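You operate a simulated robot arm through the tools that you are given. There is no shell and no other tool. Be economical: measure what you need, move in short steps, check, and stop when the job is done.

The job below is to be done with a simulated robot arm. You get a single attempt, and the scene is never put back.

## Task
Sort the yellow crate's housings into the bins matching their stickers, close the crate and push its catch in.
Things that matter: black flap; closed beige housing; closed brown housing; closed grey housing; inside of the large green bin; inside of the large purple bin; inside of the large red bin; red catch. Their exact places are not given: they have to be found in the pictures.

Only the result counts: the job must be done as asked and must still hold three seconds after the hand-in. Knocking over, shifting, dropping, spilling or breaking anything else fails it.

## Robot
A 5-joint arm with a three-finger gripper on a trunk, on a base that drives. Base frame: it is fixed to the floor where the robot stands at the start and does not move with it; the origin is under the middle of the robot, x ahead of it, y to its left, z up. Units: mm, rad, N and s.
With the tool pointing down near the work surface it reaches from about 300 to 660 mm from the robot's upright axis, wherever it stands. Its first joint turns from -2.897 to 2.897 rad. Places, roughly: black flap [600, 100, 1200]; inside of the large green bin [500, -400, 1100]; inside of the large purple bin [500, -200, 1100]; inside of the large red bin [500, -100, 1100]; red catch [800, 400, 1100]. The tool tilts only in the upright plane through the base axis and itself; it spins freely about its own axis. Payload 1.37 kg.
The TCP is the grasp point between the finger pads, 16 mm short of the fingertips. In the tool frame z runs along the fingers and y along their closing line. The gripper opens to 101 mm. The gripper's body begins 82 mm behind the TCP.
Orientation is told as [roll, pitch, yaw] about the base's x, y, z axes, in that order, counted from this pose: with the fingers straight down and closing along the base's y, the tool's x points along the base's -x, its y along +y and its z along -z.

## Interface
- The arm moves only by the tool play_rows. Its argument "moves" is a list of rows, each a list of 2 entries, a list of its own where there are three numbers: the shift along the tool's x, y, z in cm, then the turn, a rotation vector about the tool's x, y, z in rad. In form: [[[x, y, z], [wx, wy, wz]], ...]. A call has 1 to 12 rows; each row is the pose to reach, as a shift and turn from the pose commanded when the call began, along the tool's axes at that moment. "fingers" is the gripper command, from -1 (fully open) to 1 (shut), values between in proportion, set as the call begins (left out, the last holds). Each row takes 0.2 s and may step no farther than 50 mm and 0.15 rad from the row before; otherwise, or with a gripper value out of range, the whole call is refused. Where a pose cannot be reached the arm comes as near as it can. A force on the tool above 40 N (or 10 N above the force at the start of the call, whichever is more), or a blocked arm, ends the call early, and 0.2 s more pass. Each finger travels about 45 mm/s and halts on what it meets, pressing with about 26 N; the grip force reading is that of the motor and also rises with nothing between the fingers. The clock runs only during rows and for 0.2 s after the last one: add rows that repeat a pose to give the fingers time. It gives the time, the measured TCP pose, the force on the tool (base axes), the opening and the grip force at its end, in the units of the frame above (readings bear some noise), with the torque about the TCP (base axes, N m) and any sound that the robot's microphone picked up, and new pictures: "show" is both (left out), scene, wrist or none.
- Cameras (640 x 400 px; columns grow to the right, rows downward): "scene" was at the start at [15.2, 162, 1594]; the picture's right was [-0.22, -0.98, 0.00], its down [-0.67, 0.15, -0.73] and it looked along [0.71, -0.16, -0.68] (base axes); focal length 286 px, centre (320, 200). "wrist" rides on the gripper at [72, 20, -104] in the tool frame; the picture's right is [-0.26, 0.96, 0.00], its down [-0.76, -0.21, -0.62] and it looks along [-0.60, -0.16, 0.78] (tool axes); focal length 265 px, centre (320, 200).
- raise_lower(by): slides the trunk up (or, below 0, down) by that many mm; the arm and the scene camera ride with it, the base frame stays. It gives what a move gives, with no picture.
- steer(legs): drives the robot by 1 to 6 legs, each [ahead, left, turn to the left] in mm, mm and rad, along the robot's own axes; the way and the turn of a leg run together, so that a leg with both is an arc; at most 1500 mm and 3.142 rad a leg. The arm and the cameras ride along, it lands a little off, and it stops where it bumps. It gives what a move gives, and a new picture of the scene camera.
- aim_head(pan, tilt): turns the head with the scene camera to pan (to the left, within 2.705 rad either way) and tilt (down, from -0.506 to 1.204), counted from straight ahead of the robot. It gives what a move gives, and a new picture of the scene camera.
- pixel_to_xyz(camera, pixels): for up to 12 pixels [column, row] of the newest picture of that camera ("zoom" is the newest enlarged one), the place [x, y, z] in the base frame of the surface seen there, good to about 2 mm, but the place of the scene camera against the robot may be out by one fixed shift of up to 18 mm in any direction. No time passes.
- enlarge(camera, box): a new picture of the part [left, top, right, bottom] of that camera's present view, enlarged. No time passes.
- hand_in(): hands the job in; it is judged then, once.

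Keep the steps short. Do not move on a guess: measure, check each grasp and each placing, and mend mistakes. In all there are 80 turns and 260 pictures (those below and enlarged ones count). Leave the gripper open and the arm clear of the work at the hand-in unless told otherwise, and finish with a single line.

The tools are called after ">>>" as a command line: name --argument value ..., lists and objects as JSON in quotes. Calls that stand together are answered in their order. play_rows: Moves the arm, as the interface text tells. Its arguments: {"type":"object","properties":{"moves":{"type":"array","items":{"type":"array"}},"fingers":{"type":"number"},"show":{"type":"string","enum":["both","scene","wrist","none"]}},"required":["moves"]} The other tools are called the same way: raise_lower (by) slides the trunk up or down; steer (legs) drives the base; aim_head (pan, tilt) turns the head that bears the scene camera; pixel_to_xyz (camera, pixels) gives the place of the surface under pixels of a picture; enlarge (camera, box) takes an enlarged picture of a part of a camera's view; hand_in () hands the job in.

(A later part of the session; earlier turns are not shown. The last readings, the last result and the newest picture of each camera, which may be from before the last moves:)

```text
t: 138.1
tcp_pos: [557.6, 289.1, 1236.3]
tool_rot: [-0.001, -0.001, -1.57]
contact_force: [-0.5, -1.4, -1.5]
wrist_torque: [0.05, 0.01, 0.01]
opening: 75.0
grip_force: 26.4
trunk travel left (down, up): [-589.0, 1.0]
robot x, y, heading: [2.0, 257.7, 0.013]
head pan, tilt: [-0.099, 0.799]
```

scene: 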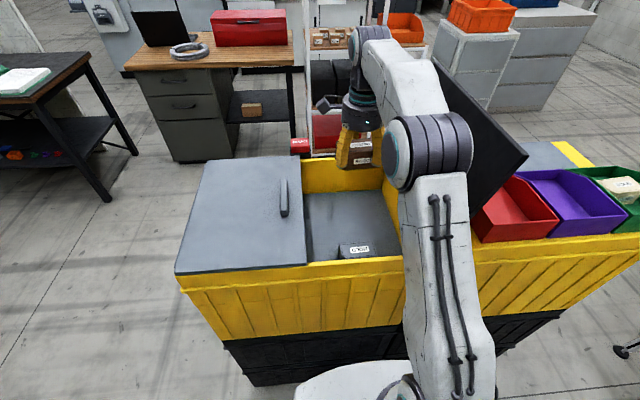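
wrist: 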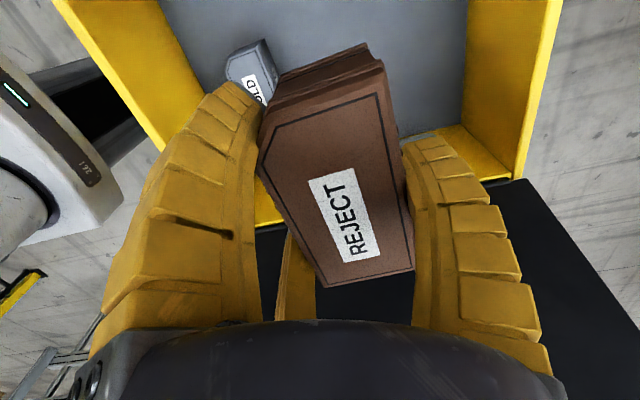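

Brown is held. Retract, drive to the red bin, and move over it.

>>> play_rows --moves '[[[0, -4.5, 0], [0, 0, 0]], [[0, -9, 0], [0, 0, 0]], [[0, -13.5, 0], [0, 0, 0]], [[0, -18, 0], [0, 0, 0]], [[0, -22, 0], [0, 0, 0]], [[0, -25.5, 0], [0, 0, 0]]]' --show "none"

>>> steer --legs '[[-100, 0, -0.011], [0, -359, 0], [50, 0, 0]]'

>>> play_rows --moves '[[[0, 4.5, 0], [0, 0, 0]], [[0, 9, 0], [0, 0, 0]], [[0, 13.5, 0], [0, 0, 0]], [[0, 18, 0], [0, 0, 0]], [[0, 21, 0], [0, 0, 0]], [[0, 22.5, 0], [0, 0, 0]]]'

```text
t: 139.5
tcp_pos: [299.7, 289.5, 1237.7]
tool_rot: [0.001, -0.001, -1.571]
contact_force: [0.2, 0.1, -2.2]
wrist_torque: [0.02, -0.01, 0.01]
opening: 75.2
grip_force: 25.7
trunk travel left (down, up): [-589.0, 1.0]
robot x, y, heading: [-1.8, 261.2, 0.01]
head pan, tilt: [-0.099, 0.799]
```

```text
t: 143.1
tcp_pos: [249.1, -75.4, 1235.6]
tool_rot: [-0.002, 0.001, -1.603]
contact_force: [0.5, 1.0, -2.5]
wrist_torque: [0.05, 0.08, 0.03]
opening: 74.7
grip_force: 26.0
trunk travel left (down, up): [-589.0, 1.0]
robot x, y, heading: [-53.5, -94.8, -0.027]
head pan, tilt: [-0.099, 0.799]
```

scene: 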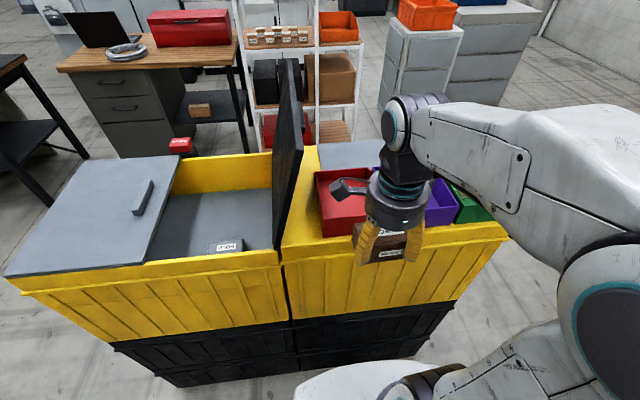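

```text
t: 144.5
tcp_pos: [474.1, -80.2, 1236.5]
tool_rot: [-0.001, 0.001, -1.605]
contact_force: [-0.3, -0.7, -2.7]
wrist_torque: [0.01, -0.01, -0.01]
opening: 74.9
grip_force: 26.0
trunk travel left (down, up): [-589.0, 1.0]
robot x, y, heading: [-58.2, -97.2, -0.026]
head pan, tilt: [-0.099, 0.799]
```

scene: 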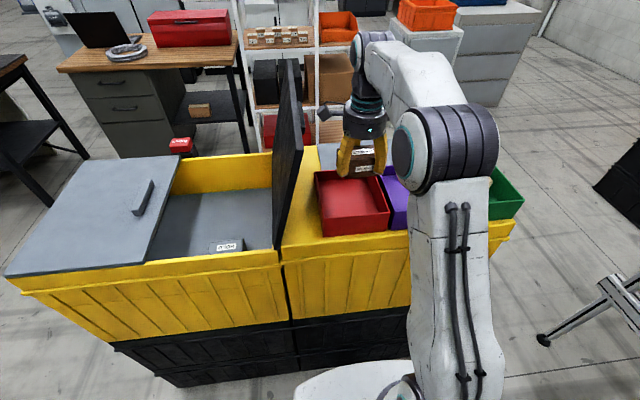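
wrist: 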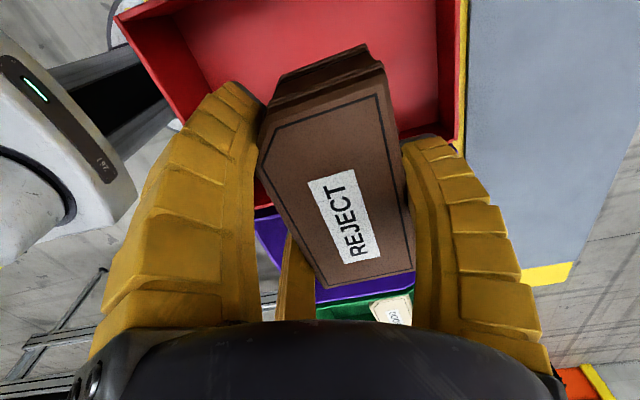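

TCP at (474,−80); red bin centre y≈−66. Shift 14 mm, lower, release, rise, retract well back, and drive back to above the grey housing.

>>> play_rows --moves '[[[1.4, 0, 0], [0, 0, 0]], [[1.4, 0, 4], [0, 0, 0]], [[1.4, 0, 8], [0, 0, 0]], [[1.4, 0, 10], [0, 0, 0]], [[1.4, 0, 10.9], [0, 0, 0]]]' --show "scene"

>>> play_rows --moves '[[[0, 0, 0], [0, 0, 0]], [[0, 0, 0], [0, 0, 0]], [[0, 0, 0], [0, 0, 0]], [[0, 0, -1], [0, 0, 0]], [[0, 0, -5], [0, 0, 0]], [[0, 0, -9], [0, 0, 0]], [[0, 0, -11], [0, 0, 0]]]' --fingers -0.75 --show "wrist"

>>> play_rows --moves '[[[0, -4.5, 0], [0, 0, 0]], [[0, -9, 0], [0, 0, 0]], [[0, -13.5, 0], [0, 0, 0]], [[0, -18, 0], [0, 0, 0]], [[0, -22, 0], [0, 0, 0]], [[0, -23.2, 0], [0, 0, 0]]]' --fingers -0.5 --show "none"

>>> steer --legs '[[0, 355, 0.026], [50, 0, 0]]'

>>> play_rows --moves '[[[0, 4, 0], [0, 0, 0]], [[0, 8, 0], [0, 0, 0]], [[0, 12, 0], [0, 0, 0]], [[0, 15, 0], [0, 0, 0]], [[0, 15, 0], [0, 0, 0]], [[0, 15, 0], [0, 0, 0]]]' --fingers -1

```text
t: 145.7
tcp_pos: [473.6, -69.0, 1127.5]
tool_rot: [0.0, 0.0, -1.604]
contact_force: [-0.6, -0.6, -3.3]
wrist_torque: [0.04, 0.03, 0.03]
opening: 74.8
grip_force: 26.0
trunk travel left (down, up): [-589.0, 1.0]
robot x, y, heading: [-55.0, -95.0, -0.021]
head pan, tilt: [-0.099, 0.799]
```

scene: 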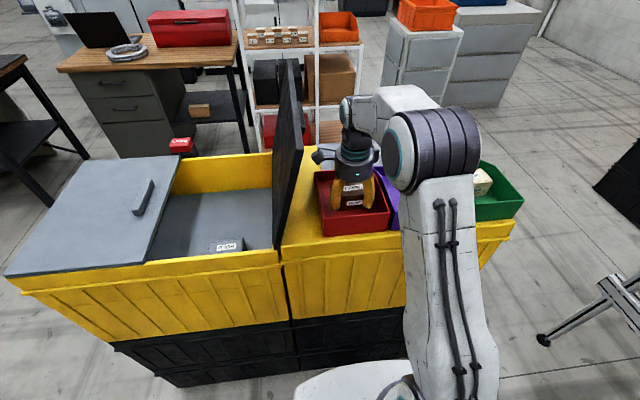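

```text
t: 147.3
tcp_pos: [473.9, -69.2, 1237.2]
tool_rot: [0.0, 0.0, -1.604]
contact_force: [0.6, -0.1, 0.1]
wrist_torque: [0.04, 0.0, 0.02]
opening: 89.5
grip_force: 1.6
trunk travel left (down, up): [-589.0, 1.0]
robot x, y, heading: [-55.2, -96.1, -0.028]
head pan, tilt: [-0.099, 0.799]
```

wrist: 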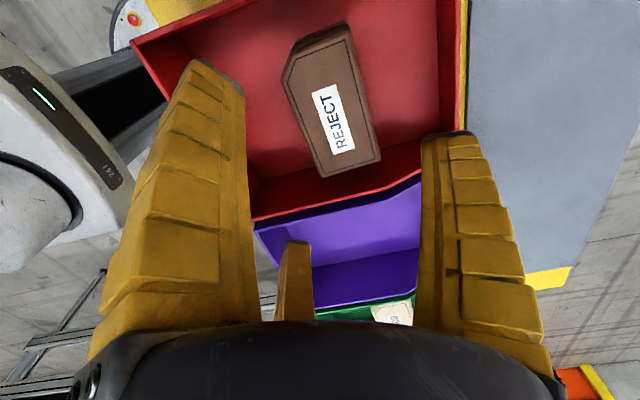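

```text
t: 148.7
tcp_pos: [239.5, -61.6, 1234.5]
tool_rot: [0.0, 0.0, -1.604]
contact_force: [-0.2, -0.2, -0.3]
wrist_torque: [0.0, 0.04, 0.01]
opening: 78.3
grip_force: 2.5
trunk travel left (down, up): [-589.0, 1.0]
robot x, y, heading: [-54.7, -92.5, -0.025]
head pan, tilt: [-0.099, 0.799]
```

```text
t: 151.4
tcp_pos: [290.3, 291.0, 1234.5]
tool_rot: [-0.002, 0.0, -1.568]
contact_force: [0.6, 0.0, 0.2]
wrist_torque: [-0.02, 0.03, -0.01]
opening: 78.0
grip_force: 2.1
trunk travel left (down, up): [-589.0, 1.0]
robot x, y, heading: [-4.0, 248.3, 0.015]
head pan, tilt: [-0.099, 0.799]
```

scene: 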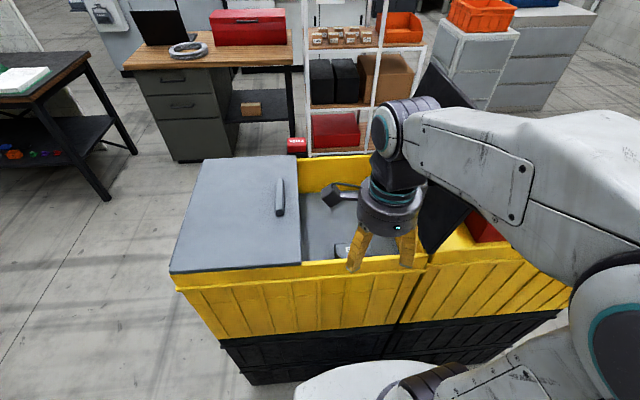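

```text
t: 152.8
tcp_pos: [438.7, 292.1, 1233.0]
tool_rot: [0.0, 0.0, -1.569]
contact_force: [-0.4, -0.5, 0.6]
wrist_torque: [0.0, -0.01, -0.03]
opening: 100.8
grip_force: 0.1
trunk travel left (down, up): [-589.0, 1.0]
robot x, y, heading: [-5.4, 248.2, 0.014]
head pan, tilt: [-0.099, 0.799]
```

scene: 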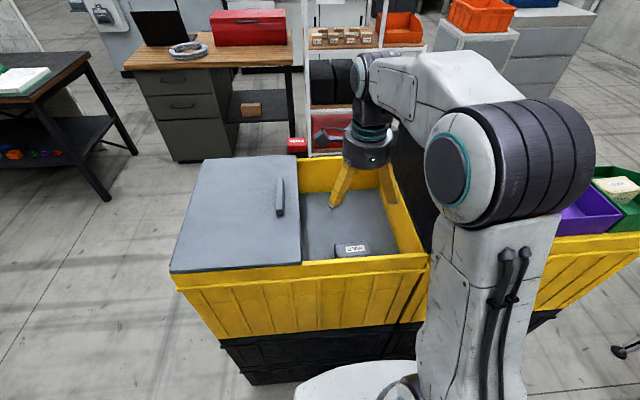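
wrist: 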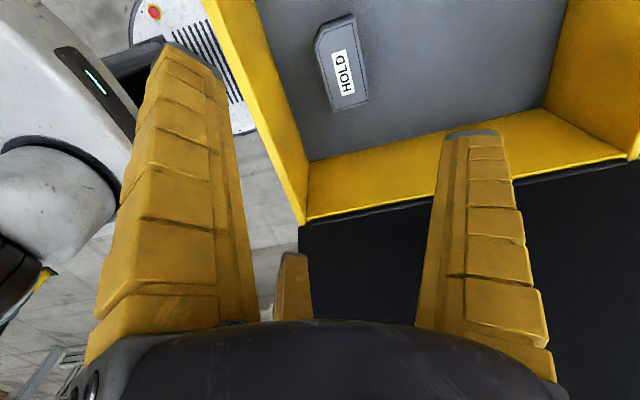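

Brown rests in the red bin. Grey centre (470,282): shift to (453,282), descend, grip, lift, retract, drive to the purple bin and hover.

>>> play_rows --moves '[[[-0.5, 0.7, 4], [0, 0, 0]], [[-1, 1.4, 8], [0, 0, 0]], [[-1, 1.4, 12.5], [0, 0, 0]], [[-1, 1.4, 17], [0, 0, 0]], [[-1, 1.4, 21.5], [0, 0, 0]], [[-1, 1.4, 25], [0, 0, 0]], [[-1, 1.4, 27.6], [0, 0, 0]]]' --fingers -0.93 --show "wrist"

>>> play_rows --moves '[[[0, 0, 0], [0, 0, 0]], [[0, 0, 0], [0, 0, 0]], [[0, 0, 0], [0, 0, 0]], [[0, 0, 0], [0, 0, 0]], [[0, 0, 0], [0, 0, 0]]]' --fingers 1 --show "wrist"

>>> play_rows --moves '[[[0, 0, -2], [0, 0, 0]], [[0, 0, -6], [0, 0, 0]], [[0, 0, -10.5], [0, 0, 0]], [[0, 0, -15], [0, 0, 0]], [[0, 0, -19.5], [0, 0, 0]], [[0, 0, -24], [0, 0, 0]], [[0, 0, -28], [0, 0, 0]], [[0, -4.5, -28], [0, 0, 0]], [[0, -9, -28], [0, 0, 0]], [[0, -13.5, -28], [0, 0, 0]], [[0, -16.3, -28], [0, 0, 0]]]' --show "wrist"

>>> steer --legs '[[-50, 0, -0.014], [0, -502, 0.015]]'

>>> play_rows --moves '[[[0, 4.5, 0], [0, 0, 0]], [[0, 9, 0], [0, 0, 0]], [[0, 13.5, 0], [0, 0, 0]], [[0, 18, 0], [0, 0, 0]], [[0, 21, 0], [0, 0, 0]], [[0, 23, 0], [0, 0, 0]]]'

```text
t: 154.4
tcp_pos: [452.6, 282.7, 959.0]
tool_rot: [-0.001, 0.001, -1.568]
contact_force: [-0.1, -0.5, 1.0]
wrist_torque: [-0.01, -0.02, -0.01]
opening: 97.7
grip_force: 0.4
trunk travel left (down, up): [-589.0, 1.0]
robot x, y, heading: [-6.5, 243.9, 0.015]
head pan, tilt: [-0.099, 0.799]
```

wrist: 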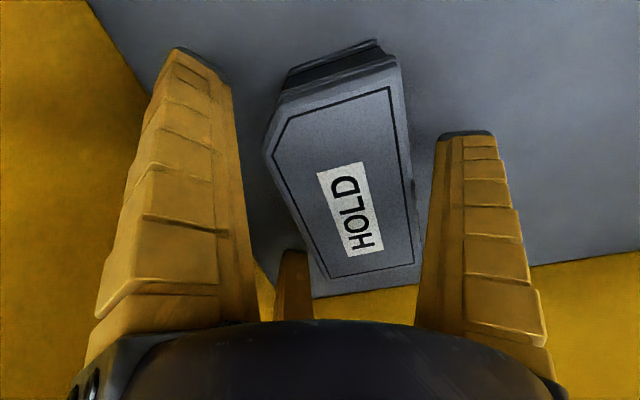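

```text
t: 155.7
tcp_pos: [451.2, 283.2, 959.9]
tool_rot: [0.0, 0.002, -1.567]
contact_force: [-0.6, 0.1, 0.0]
wrist_torque: [0.01, 0.02, -0.01]
opening: 74.3
grip_force: 26.5
trunk travel left (down, up): [-589.0, 1.0]
robot x, y, heading: [-7.9, 245.6, 0.008]
head pan, tilt: [-0.099, 0.799]
```

wrist: 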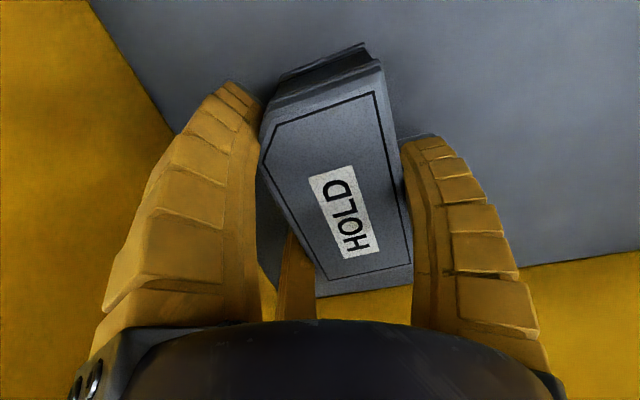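

```text
t: 158.1
tcp_pos: [286.1, 282.6, 1238.0]
tool_rot: [0.0, 0.001, -1.569]
contact_force: [-0.6, 1.1, -1.5]
wrist_torque: [0.04, -0.01, 0.01]
opening: 74.4
grip_force: 25.8
trunk travel left (down, up): [-589.0, 1.0]
robot x, y, heading: [-8.0, 247.7, 0.017]
head pan, tilt: [-0.099, 0.799]
```

wrist: 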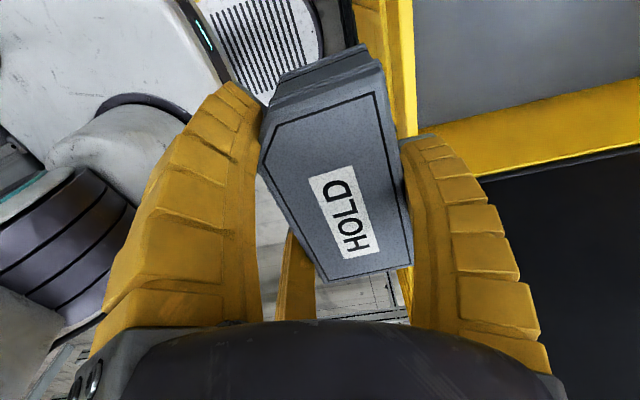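

```text
t: 161.5
tcp_pos: [245.1, -213.6, 1238.2]
tool_rot: [0.0, 0.0, -1.548]
contact_force: [0.4, -0.8, -1.6]
wrist_torque: [-0.01, 0.01, 0.0]
opening: 73.9
grip_force: 26.5
trunk travel left (down, up): [-589.0, 1.0]
robot x, y, heading: [-42.6, -253.5, 0.036]
head pan, tilt: [-0.099, 0.799]
```

scene: 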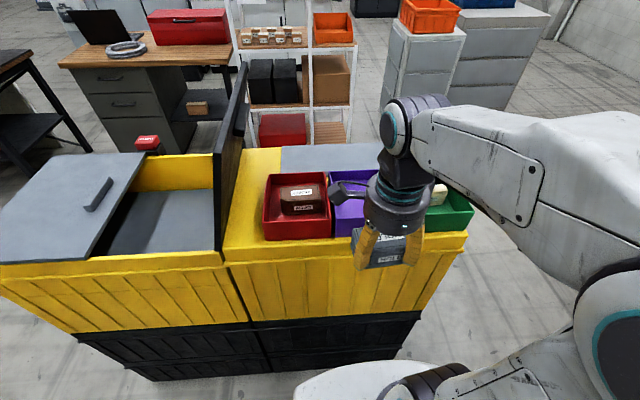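

```text
t: 162.9
tcp_pos: [475.2, -208.1, 1237.0]
tool_rot: [-0.004, -0.001, -1.547]
contact_force: [0.8, 0.1, -1.4]
wrist_torque: [0.01, 0.03, 0.0]
opening: 73.8
grip_force: 26.7
trunk travel left (down, up): [-589.0, 1.0]
robot x, y, heading: [-41.9, -257.5, 0.029]
head pan, tilt: [-0.099, 0.799]
```

scene: 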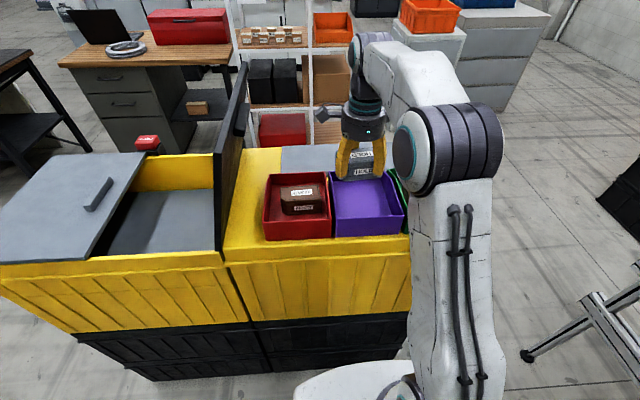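
wrist: 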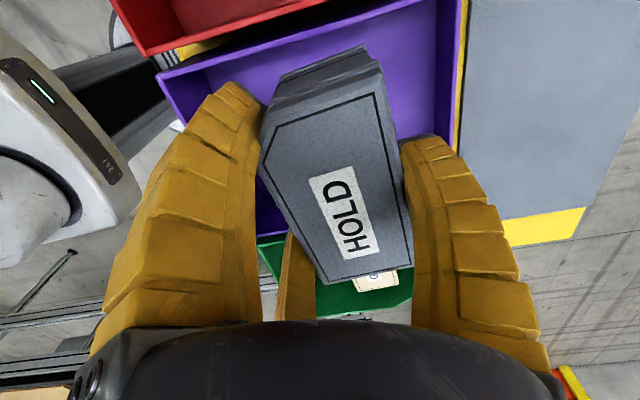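

Grey held over purple. Shift 8 mm, lower, release, rise and retract; then drive 150 mm left with closed fingers ready to push the flap shut.

>>> play_rows --moves '[[[-0.8, 0, 0], [0, 0, 0]], [[-0.8, 0, 4], [0, 0, 0]], [[-0.8, 0, 8], [0, 0, 0]], [[-0.8, 0, 10], [0, 0, 0]], [[-0.8, 0, 10.7], [0, 0, 0]]]' --show "none"

>>> play_rows --moves '[[[0, 0, 0], [0, 0, 0]], [[0, 0, 0], [0, 0, 0]], [[0, 0, 0], [0, 0, 0]], [[0, 0, -1], [0, 0, 0]], [[0, 0, -5], [0, 0, 0]], [[0, 0, -9], [0, 0, 0]], [[0, 0, -11], [0, 0, 0]]]' --fingers -0.75 --show "wrist"

>>> play_rows --moves '[[[0, -4.5, 0], [0, 0, 0]], [[0, -9, 0], [0, 0, 0]], [[0, -13.5, 0], [0, 0, 0]], [[0, -18, 0], [0, 0, 0]], [[0, -21.5, 0], [0, 0, 0]], [[0, -21.5, 0], [0, 0, 0]]]' --fingers 1 --show "none"

>>> steer --legs '[[0, 150, -0.03]]'

```text
t: 164.1
tcp_pos: [476.1, -217.4, 1132.2]
tool_rot: [0.0, 0.0, -1.547]
contact_force: [0.8, -0.1, -1.8]
wrist_torque: [0.02, 0.03, 0.01]
opening: 74.1
grip_force: 25.5
trunk travel left (down, up): [-589.0, 1.0]
robot x, y, heading: [-47.5, -258.4, 0.034]
head pan, tilt: [-0.099, 0.799]
```

```text
t: 165.7
tcp_pos: [473.7, -217.4, 1241.2]
tool_rot: [0.001, 0.001, -1.55]
contact_force: [-1.1, 0.1, -0.5]
wrist_torque: [0.01, 0.04, -0.01]
opening: 89.6
grip_force: 1.5
trunk travel left (down, up): [-589.0, 1.0]
robot x, y, heading: [-43.6, -258.4, 0.033]
head pan, tilt: [-0.099, 0.799]
```

wrist: 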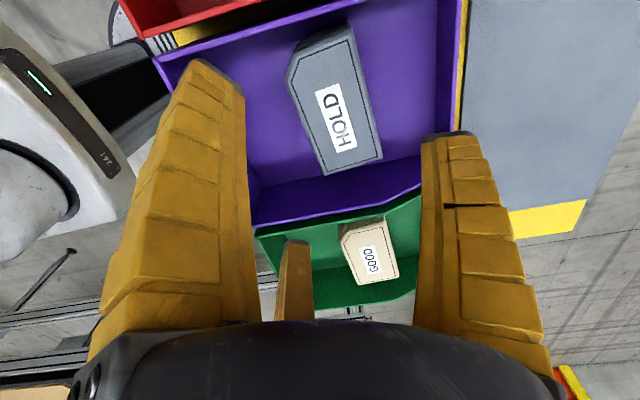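

```text
t: 167.1
tcp_pos: [262.6, -222.1, 1242.8]
tool_rot: [-0.002, 0.0, -1.548]
contact_force: [1.0, 0.2, 0.2]
wrist_torque: [0.01, 0.01, 0.0]
opening: 0.1
grip_force: 26.0
trunk travel left (down, up): [-589.0, 1.0]
robot x, y, heading: [-46.1, -254.4, 0.027]
head pan, tilt: [-0.099, 0.799]
```

```text
t: 168.5
tcp_pos: [260.0, -73.3, 1241.4]
tool_rot: [-0.001, -0.001, -1.574]
contact_force: [0.5, 0.7, -0.2]
wrist_torque: [-0.03, 0.0, -0.01]
opening: 0.1
grip_force: 25.2
trunk travel left (down, up): [-589.0, 1.0]
robot x, y, heading: [-47.7, -99.4, 0.01]
head pan, tilt: [-0.099, 0.799]
```

scene: 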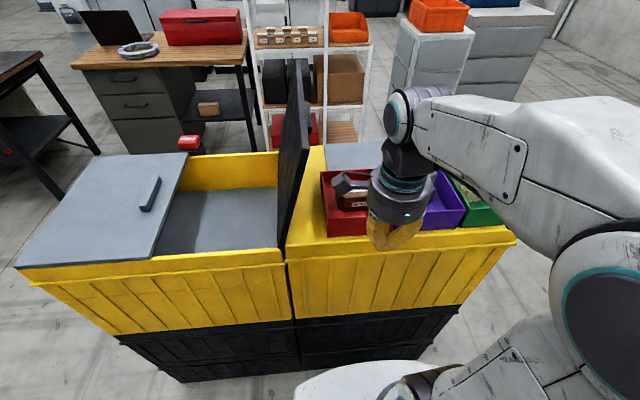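

All three housings are in their bins. Raise the tool to z≈1300 and push the flap from the right toward +y so it closes; then view the catch.

>>> play_rows --moves '[[[1, 3.5, -1.5], [0, 0, 0]], [[2, 7, -3], [0, 0, 0]], [[3, 10.5, -4.5], [0, 0, 0]], [[4, 14, -6], [0, 0, 0]], [[6.6, 14, -6], [0, 0, 0]], [[9.2, 14, -6], [0, 0, 0]], [[11.8, 14, -6], [0, 0, 0]], [[14.4, 14, -6], [0, 0, 0]], [[17, 14, -6], [0, 0, 0]], [[19.6, 14, -6], [0, 0, 0]], [[22.2, 14, -6], [0, 0, 0]], [[24.8, 14, -6], [0, 0, 0]]]' --show "scene"

>>> play_rows --moves '[[[2, 0, 0], [0, 0, 0]], [[4, -4, 0], [0, 0, 0]], [[5, -8.5, 0], [0, 0, 0]], [[5, -13, 0], [0, 0, 0]]]' --show "none"

>>> aim_head --pan 0.1 --tilt 0.6

```text
t: 171.1
tcp_pos: [401.1, 175.9, 1297.3]
tool_rot: [0.0, -0.002, -1.574]
contact_force: [-0.6, 0.7, 0.4]
wrist_torque: [-0.01, 0.02, 0.02]
opening: 0.0
grip_force: 25.8
trunk travel left (down, up): [-589.0, 1.0]
robot x, y, heading: [-48.2, -98.5, 0.007]
head pan, tilt: [-0.099, 0.799]
```

scene: 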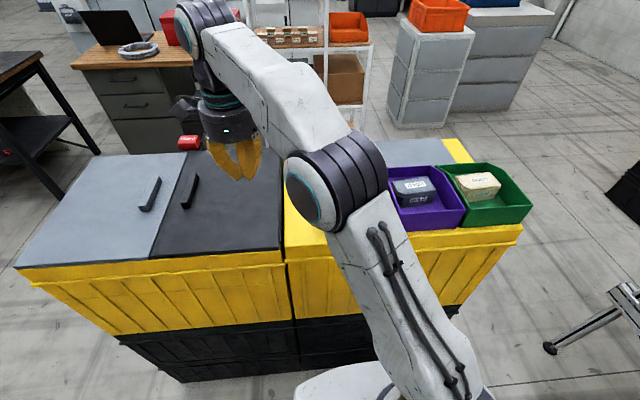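

```text
t: 172.1
tcp_pos: [265.4, 222.8, 1300.2]
tool_rot: [0.001, -0.001, -1.573]
contact_force: [-0.3, -0.7, -0.3]
wrist_torque: [-0.01, -0.06, -0.01]
opening: 0.0
grip_force: 26.0
trunk travel left (down, up): [-589.0, 1.0]
robot x, y, heading: [-47.5, -101.5, 0.009]
head pan, tilt: [-0.099, 0.799]
```

```text
t: 172.9
tcp_pos: [268.6, 223.3, 1298.0]
tool_rot: [0.0, 0.0, -1.573]
contact_force: [-0.2, -0.3, -0.3]
wrist_torque: [0.02, 0.01, -0.01]
opening: 0.0
grip_force: 25.4
trunk travel left (down, up): [-589.0, 1.0]
robot x, y, heading: [-48.4, -99.0, 0.007]
head pan, tilt: [0.099, 0.6]
```

scene: 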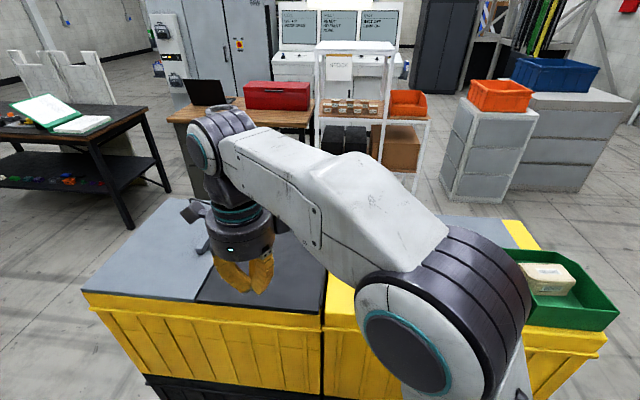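

Flap is shut. Now recentre the arm (yaw 0), drive in front of the catch (y≈420), and look at it closely.

>>> play_rows --moves '[[[-2.9, 0, 0.5], [0, 0, -0.143]], [[-5.8, 0, 1], [0, 0, -0.286]], [[-8.7, 0, 1.5], [0, 0, -0.429]], [[-11.6, 0, 2], [0, 0, -0.572]], [[-14.5, 0, 2.5], [0, 0, -0.715]], [[-17.4, 0, 3], [0, 0, -0.858]], [[-20.3, 0, 3.5], [0, 0, -1.0]], [[-23.2, 0, 4], [0, 0, -1.143]], [[-26.1, 0, 4.5], [0, 0, -1.286]], [[-29, 0, 5], [0, 0, -1.43]], [[-31.5, 0, 5.5], [0, 0, -1.573]]]' --fingers 0.3 --show "none"

>>> steer --legs '[[0, 519, -0.007], [110, 0, 0]]'

>>> aim_head --pan -0.23 --tilt 0.65

>>> enlarge --camera "scene" --box '[270, 140, 390, 215]'

>>> play_rows --moves '[[[-4, 0, 0], [0, 0, 0]], [[-8, 0, 0], [0, 0, 0]], [[-12, 0, 0], [0, 0, 0]], [[-16, 0, 0], [0, 0, 0]], [[-19, 0, 0], [0, 0, 0]]]'

>>> enlarge --camera "wrist" --box '[280, 160, 440, 320]'

>>> enlarge --camera "scene" --box '[270, 140, 390, 215]'

```text
t: 175.3
tcp_pos: [270.4, -91.7, 1245.1]
tool_rot: [-0.001, -0.001, 0.002]
contact_force: [0.3, -0.6, 0.1]
wrist_torque: [0.02, 0.02, 0.01]
opening: 39.8
grip_force: 3.2
trunk travel left (down, up): [-589.0, 1.0]
robot x, y, heading: [-52.5, -99.9, 0.009]
head pan, tilt: [0.099, 0.6]
```

```text
t: 179.0
tcp_pos: [381.3, 413.1, 1243.8]
tool_rot: [0.0, 0.0, -0.002]
contact_force: [1.1, 0.2, -0.3]
wrist_torque: [-0.02, 0.06, 0.02]
opening: 39.9
grip_force: 3.3
trunk travel left (down, up): [-589.0, 1.0]
robot x, y, heading: [61.1, 406.2, 0.003]
head pan, tilt: [0.099, 0.6]
```

scene: 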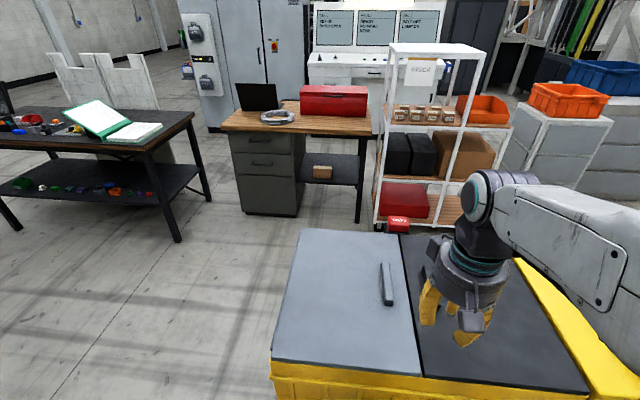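

```text
t: 179.8
tcp_pos: [380.5, 412.0, 1243.9]
tool_rot: [-0.001, 0.002, -0.004]
contact_force: [0.2, -0.8, 0.6]
wrist_torque: [0.0, 0.03, -0.03]
opening: 39.9
grip_force: 3.3
trunk travel left (down, up): [-589.0, 1.0]
robot x, y, heading: [57.3, 404.4, 0.007]
head pan, tilt: [-0.23, 0.649]
```

scene: 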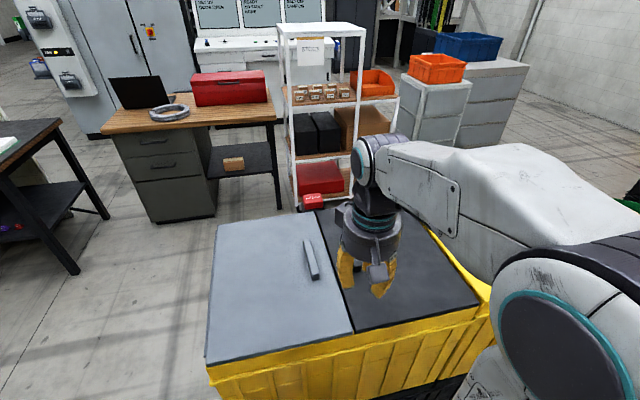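

```text
5.33 times, centred on (330, 178) of scene
```

zoom: 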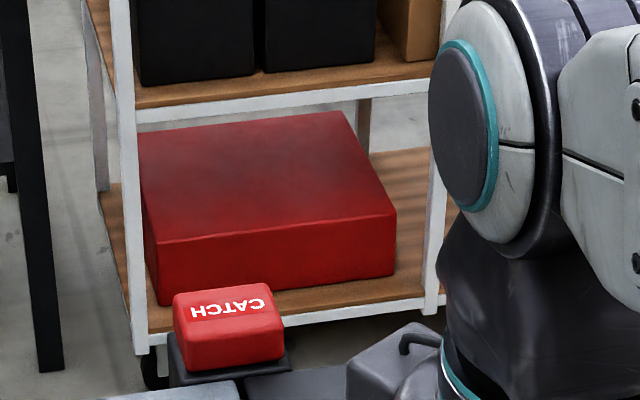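

```text
t: 181.1
tcp_pos: [572.1, 410.7, 1242.4]
tool_rot: [0.0, 0.003, -0.003]
contact_force: [-0.3, 0.0, 0.9]
wrist_torque: [0.02, 0.02, -0.01]
opening: 39.9
grip_force: 3.3
trunk travel left (down, up): [-589.0, 1.0]
robot x, y, heading: [61.8, 405.8, 0.01]
head pan, tilt: [-0.23, 0.649]
```

scene: 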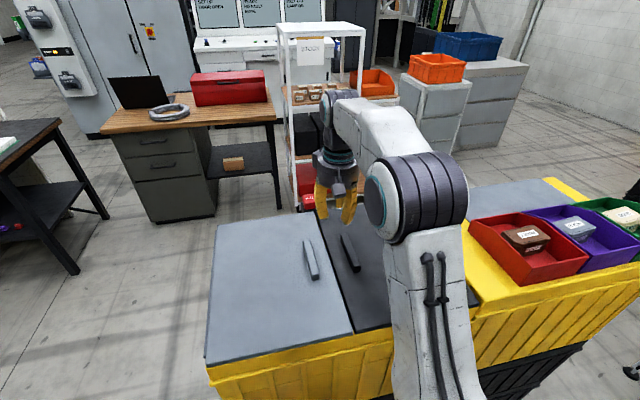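
wrist: 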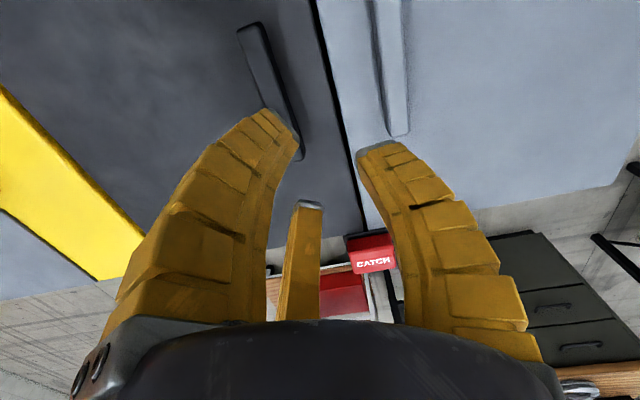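

```text
2.50 times, centred on (360, 240) of wrist
```

zoom: 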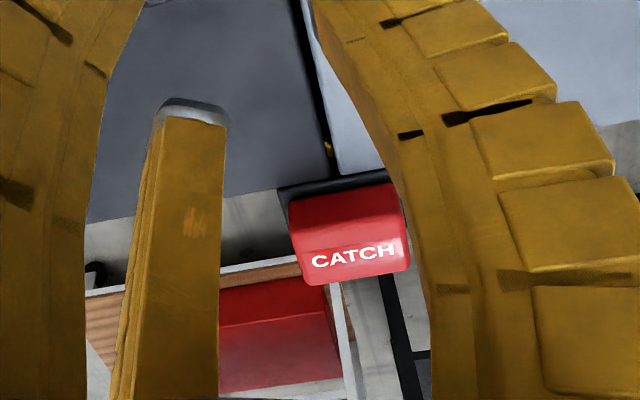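

```text
5.33 times, centred on (330, 178) of scene
```

zoom: 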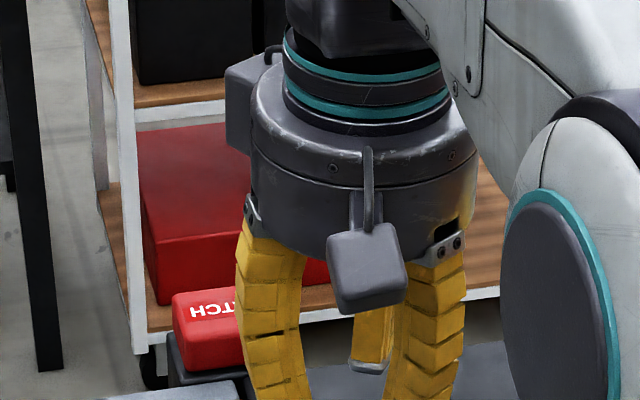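

The catch is a red button on a dark base behind the crate's rear edge, top z≈1119 near (790,421). Vertical reach is too short, so I tilt the closed fingers 50° outward to hover above it.

>>> play_rows --moves '[[[-3.4, 0.2, 1.2], [0, -0.145, 0]], [[-6.8, 0.3, 2.4], [0, -0.29, 0]], [[-10.2, 0.5, 3.6], [0, -0.435, 0]], [[-13.6, 0.6, 4.8], [0, -0.58, 0]], [[-17, 0.8, 6], [0, -0.725, 0]], [[-20.3, 1.0, 7.2], [0, -0.87, 0]], [[-20.3, 1.0, 7.2], [0, -0.87, 0]]]' --fingers 1

>>> enlarge --camera "wrist" --box '[220, 60, 440, 220]'

>>> enlarge --camera "scene" --box '[260, 120, 390, 215]'

>>> pixel_to_xyz --camera "scene" --pixels '[[306, 198], [316, 198], [310, 205], [303, 204], [322, 203]]'

```text
t: 182.7
tcp_pos: [773.0, 414.1, 1171.1]
tool_rot: [0.013, -0.871, -0.002]
contact_force: [-0.6, -0.1, -0.3]
wrist_torque: [-0.01, -0.02, 0.0]
opening: 0.0
grip_force: 26.1
out of reach, approached as far as the arm can: row 5, 6, 7
trunk travel left (down, up): [-589.0, 1.0]
robot x, y, heading: [60.8, 404.9, 0.008]
head pan, tilt: [-0.23, 0.649]
```

scene: 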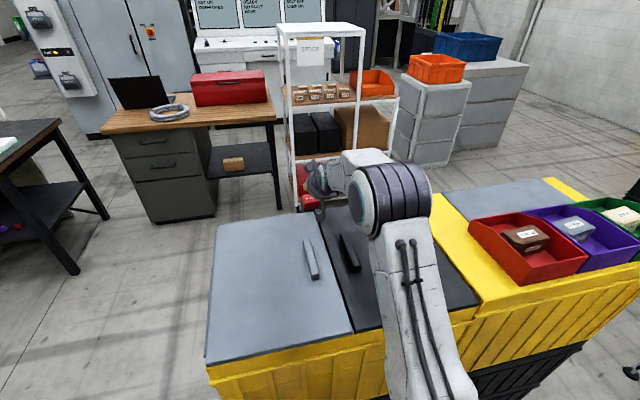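
wrist: 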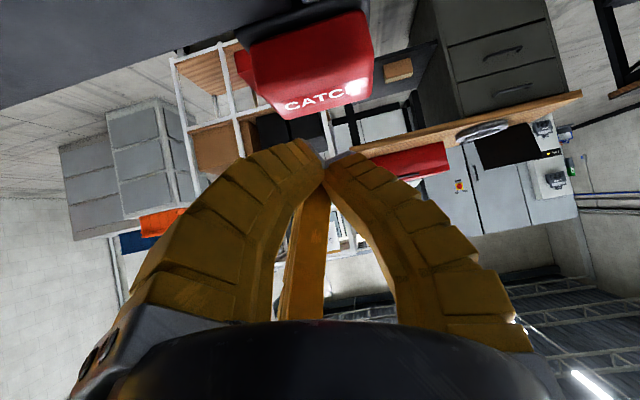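

```text
2.50 times, centred on (330, 140) of wrist
```

zoom: 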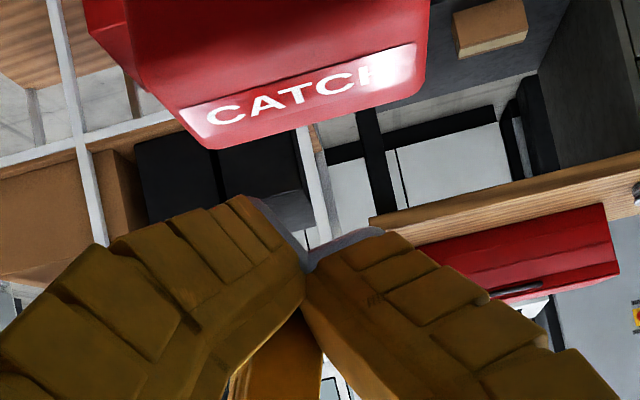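

```text
4.21 times, centred on (325, 168) of scene
```

zoom: 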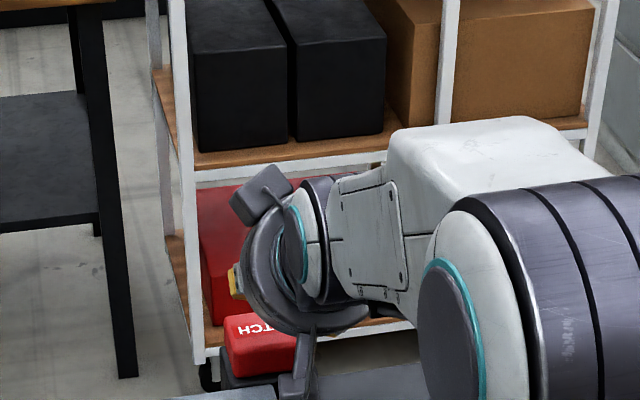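

```text
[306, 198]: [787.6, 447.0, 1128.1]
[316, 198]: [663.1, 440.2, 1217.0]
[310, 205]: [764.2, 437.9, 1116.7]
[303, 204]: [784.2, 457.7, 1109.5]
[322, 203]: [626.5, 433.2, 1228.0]
```

Fingertips are over the catch (tip ≈(790,414,1157)). Press straight down, force-limited, with 6 mm to the left.

>>> play_rows --moves '[[[0.76, 0.3, 0.65], [0, 0, 0]], [[1.53, 0.6, 1.29], [0, 0, 0]], [[2.29, 0.6, 1.94], [0, 0, 0]], [[2.9, 0.6, 2.45], [0, 0, 0]], [[3.36, 0.6, 2.84], [0, 0, 0]], [[3.82, 0.6, 3.23], [0, 0, 0]], [[4.28, 0.6, 3.61], [0, 0, 0]], [[4.74, 0.6, 4.0], [0, 0, 0]], [[5.2, 0.6, 4.39], [0, 0, 0]]]'

>>> enlarge --camera "scene" --box '[260, 140, 390, 235]'

>>> pixel_to_xyz --camera "scene" --pixels '[[306, 198], [308, 200], [304, 200], [310, 205]]'

```text
t: 184.1
tcp_pos: [771.5, 413.7, 1137.1]
tool_rot: [0.013, -0.902, -0.003]
contact_force: [-18.1, -0.4, 14.3]
wrist_torque: [-0.11, 0.32, -0.16]
opening: 0.0
grip_force: 25.9
out of reach, approached as far as the arm can: row 2, 3, 4, 5, 6, 7
trunk travel left (down, up): [-589.0, 1.0]
robot x, y, heading: [60.8, 406.0, 0.008]
head pan, tilt: [-0.23, 0.649]
stopped in row 7: the force on the tool passed its limit at 42 N (the readings are from after the stop); the commanded pose is now the measured one
```

scene: 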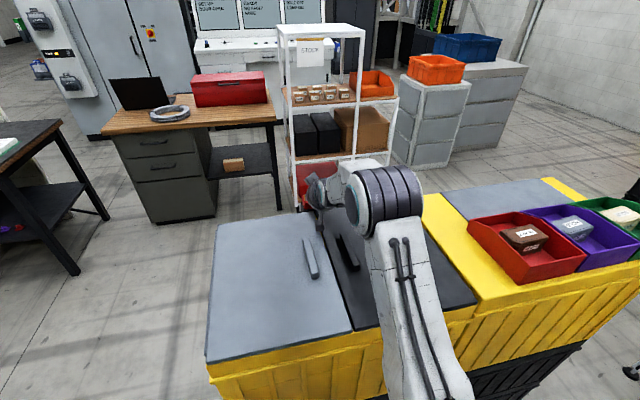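
wrist: 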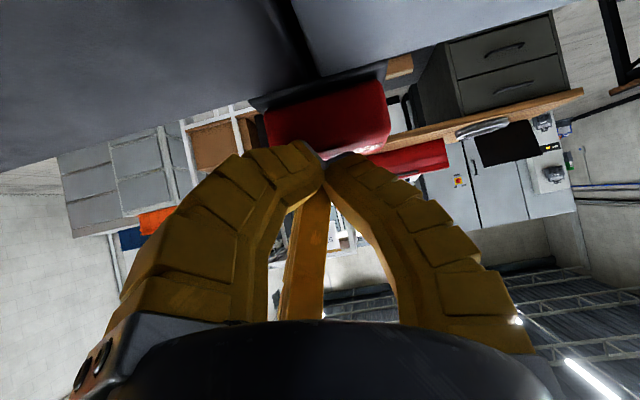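

```text
4.21 times, centred on (325, 188) of scene
```

zoom: 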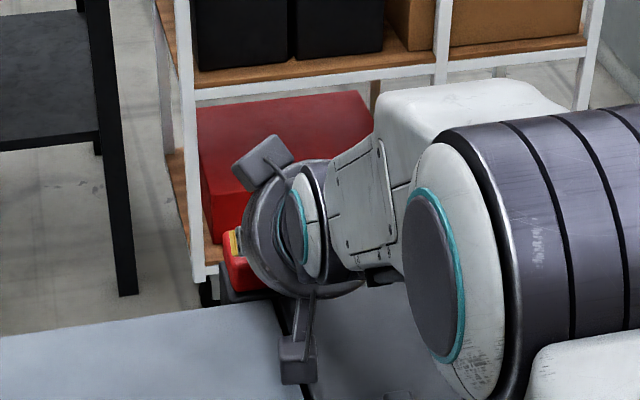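

```text
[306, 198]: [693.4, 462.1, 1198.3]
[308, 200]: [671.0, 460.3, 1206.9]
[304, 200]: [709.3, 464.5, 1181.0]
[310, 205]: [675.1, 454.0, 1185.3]
```

Stopped at 42 N with part of it sideways; no click heard. I lift, measure the button top, press again slightly nearer and centred, ratcheting the force, then lift and measure again.

>>> play_rows --moves '[[[-1.2, 0.3, -1.25], [0, 0, 0]], [[-2.36, 0.7, -2.5], [0, 0, 0]]]' --show "scene"

>>> pixel_to_xyz --camera "scene" --pixels '[[306, 198], [308, 200], [304, 200], [303, 204]]'

>>> play_rows --moves '[[[0.78, 0, 0.62], [0, 0, 0]], [[1.57, 0, 1.24], [0, 0, 0]], [[2.35, 0, 1.86], [0, 0, 0]], [[2.74, 0, 2.17], [0, 0, 0]], [[3.1, 0, 2.5], [0, 0, 0]], [[3.5, 0, 2.8], [0, 0, 0]], [[3.9, 0, 3.1], [0, 0, 0]], [[4.3, 0, 3.4], [0, 0, 0]]]' --show "wrist"

>>> play_rows --moves '[[[0.4, 0, 0.3], [0, 0, 0]], [[0.8, 0, 0.6], [0, 0, 0]], [[1.2, 0, 0.9], [0, 0, 0]]]' --show "wrist"

>>> play_rows --moves '[[[-1.5, 0, -1.2], [0, 0, 0]], [[-3, 0, -2.4], [0, 0, 0]]]' --show "both"

>>> pixel_to_xyz --camera "scene" --pixels '[[306, 198], [308, 200], [304, 200], [303, 204]]'

>>> enlarge --camera "scene" --box '[270, 160, 350, 220]'

```text
t: 184.7
tcp_pos: [771.9, 420.3, 1168.3]
tool_rot: [0.02, -0.896, -0.003]
contact_force: [0.7, -0.3, -0.5]
wrist_torque: [0.02, -0.01, -0.03]
opening: 0.0
grip_force: 25.9
trunk travel left (down, up): [-589.0, 1.0]
robot x, y, heading: [62.9, 406.0, 0.007]
head pan, tilt: [-0.23, 0.649]
```

scene: 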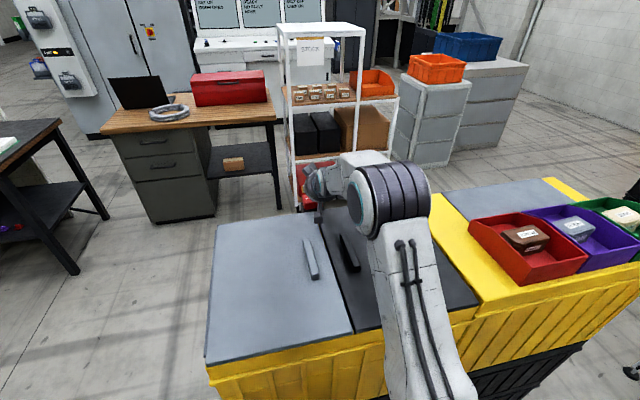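

```text
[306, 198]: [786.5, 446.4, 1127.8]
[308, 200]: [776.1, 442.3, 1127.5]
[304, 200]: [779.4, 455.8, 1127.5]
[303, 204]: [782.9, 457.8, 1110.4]
```

```text
t: 186.2
tcp_pos: [772.0, 419.7, 1135.9]
tool_rot: [0.021, -0.929, -0.003]
contact_force: [-18.7, 0.9, 13.4]
wrist_torque: [-0.13, 0.31, -0.13]
opening: 0.3
grip_force: 26.0
trunk travel left (down, up): [-589.0, 1.0]
robot x, y, heading: [60.5, 402.5, 0.006]
head pan, tilt: [-0.23, 0.649]
stopped in row 7: the force on the tool passed its limit at 41 N (the readings are from after the stop); the commanded pose is now the measured one
```

wrist: 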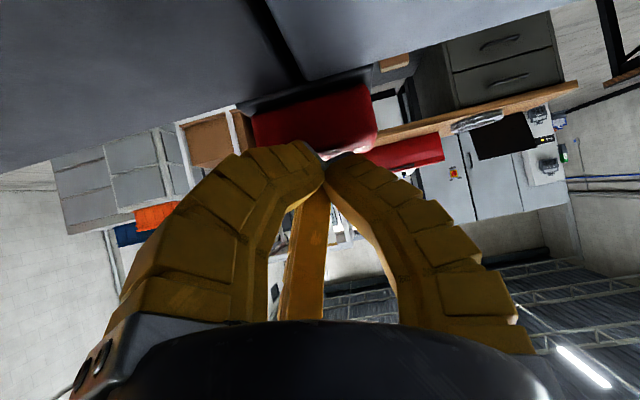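

```text
t: 186.9
tcp_pos: [774.1, 420.8, 1134.6]
tool_rot: [0.022, -0.946, -0.006]
contact_force: [-23.2, -0.1, 15.0]
wrist_torque: [-0.11, 0.42, -0.46]
opening: 0.3
grip_force: 25.7
trunk travel left (down, up): [-589.0, 1.0]
robot x, y, heading: [60.2, 403.9, 0.003]
head pan, tilt: [-0.23, 0.649]
stopped in row 3: the force on the tool passed its limit at 42 N (the readings are from after the stop); the commanded pose is now the measured one
```

wrist: 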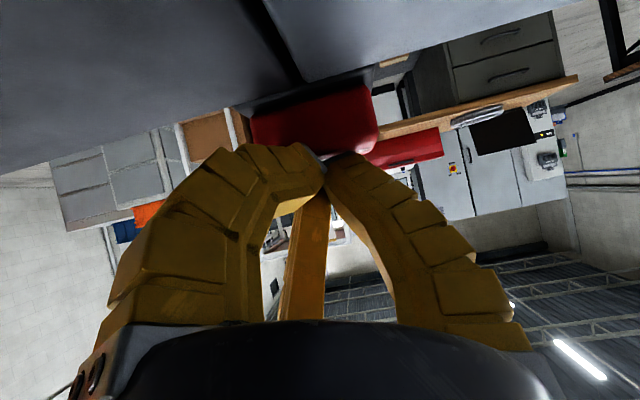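

```text
t: 187.5
tcp_pos: [777.8, 419.2, 1169.6]
tool_rot: [0.022, -0.944, -0.005]
contact_force: [0.2, -0.1, 0.1]
wrist_torque: [0.0, -0.01, 0.01]
opening: 0.3
grip_force: 26.3
trunk travel left (down, up): [-589.0, 1.0]
robot x, y, heading: [59.6, 404.8, 0.003]
head pan, tilt: [-0.23, 0.649]
```

scene: 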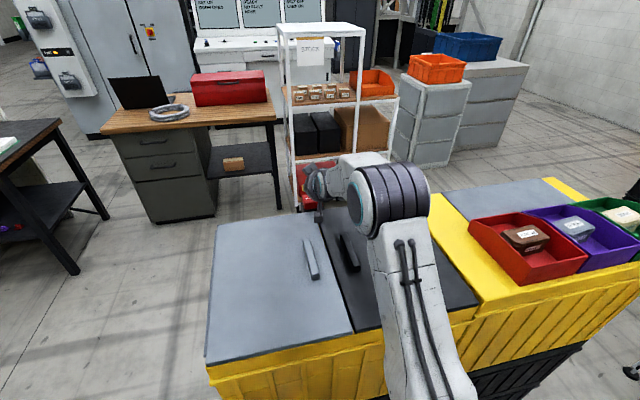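
wrist: 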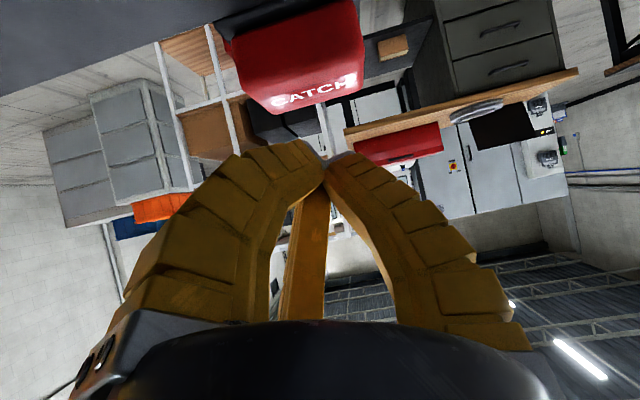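

```text
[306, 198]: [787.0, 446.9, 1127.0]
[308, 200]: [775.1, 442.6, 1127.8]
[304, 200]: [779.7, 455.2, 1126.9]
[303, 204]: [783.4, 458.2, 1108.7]
```

```text
6.67 times, centred on (310, 190) of scene
```

zoom: 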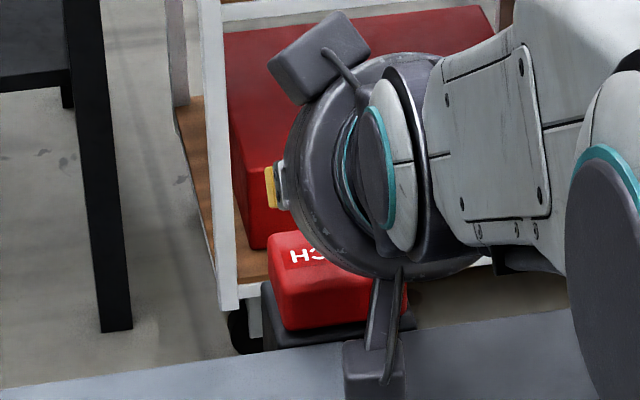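

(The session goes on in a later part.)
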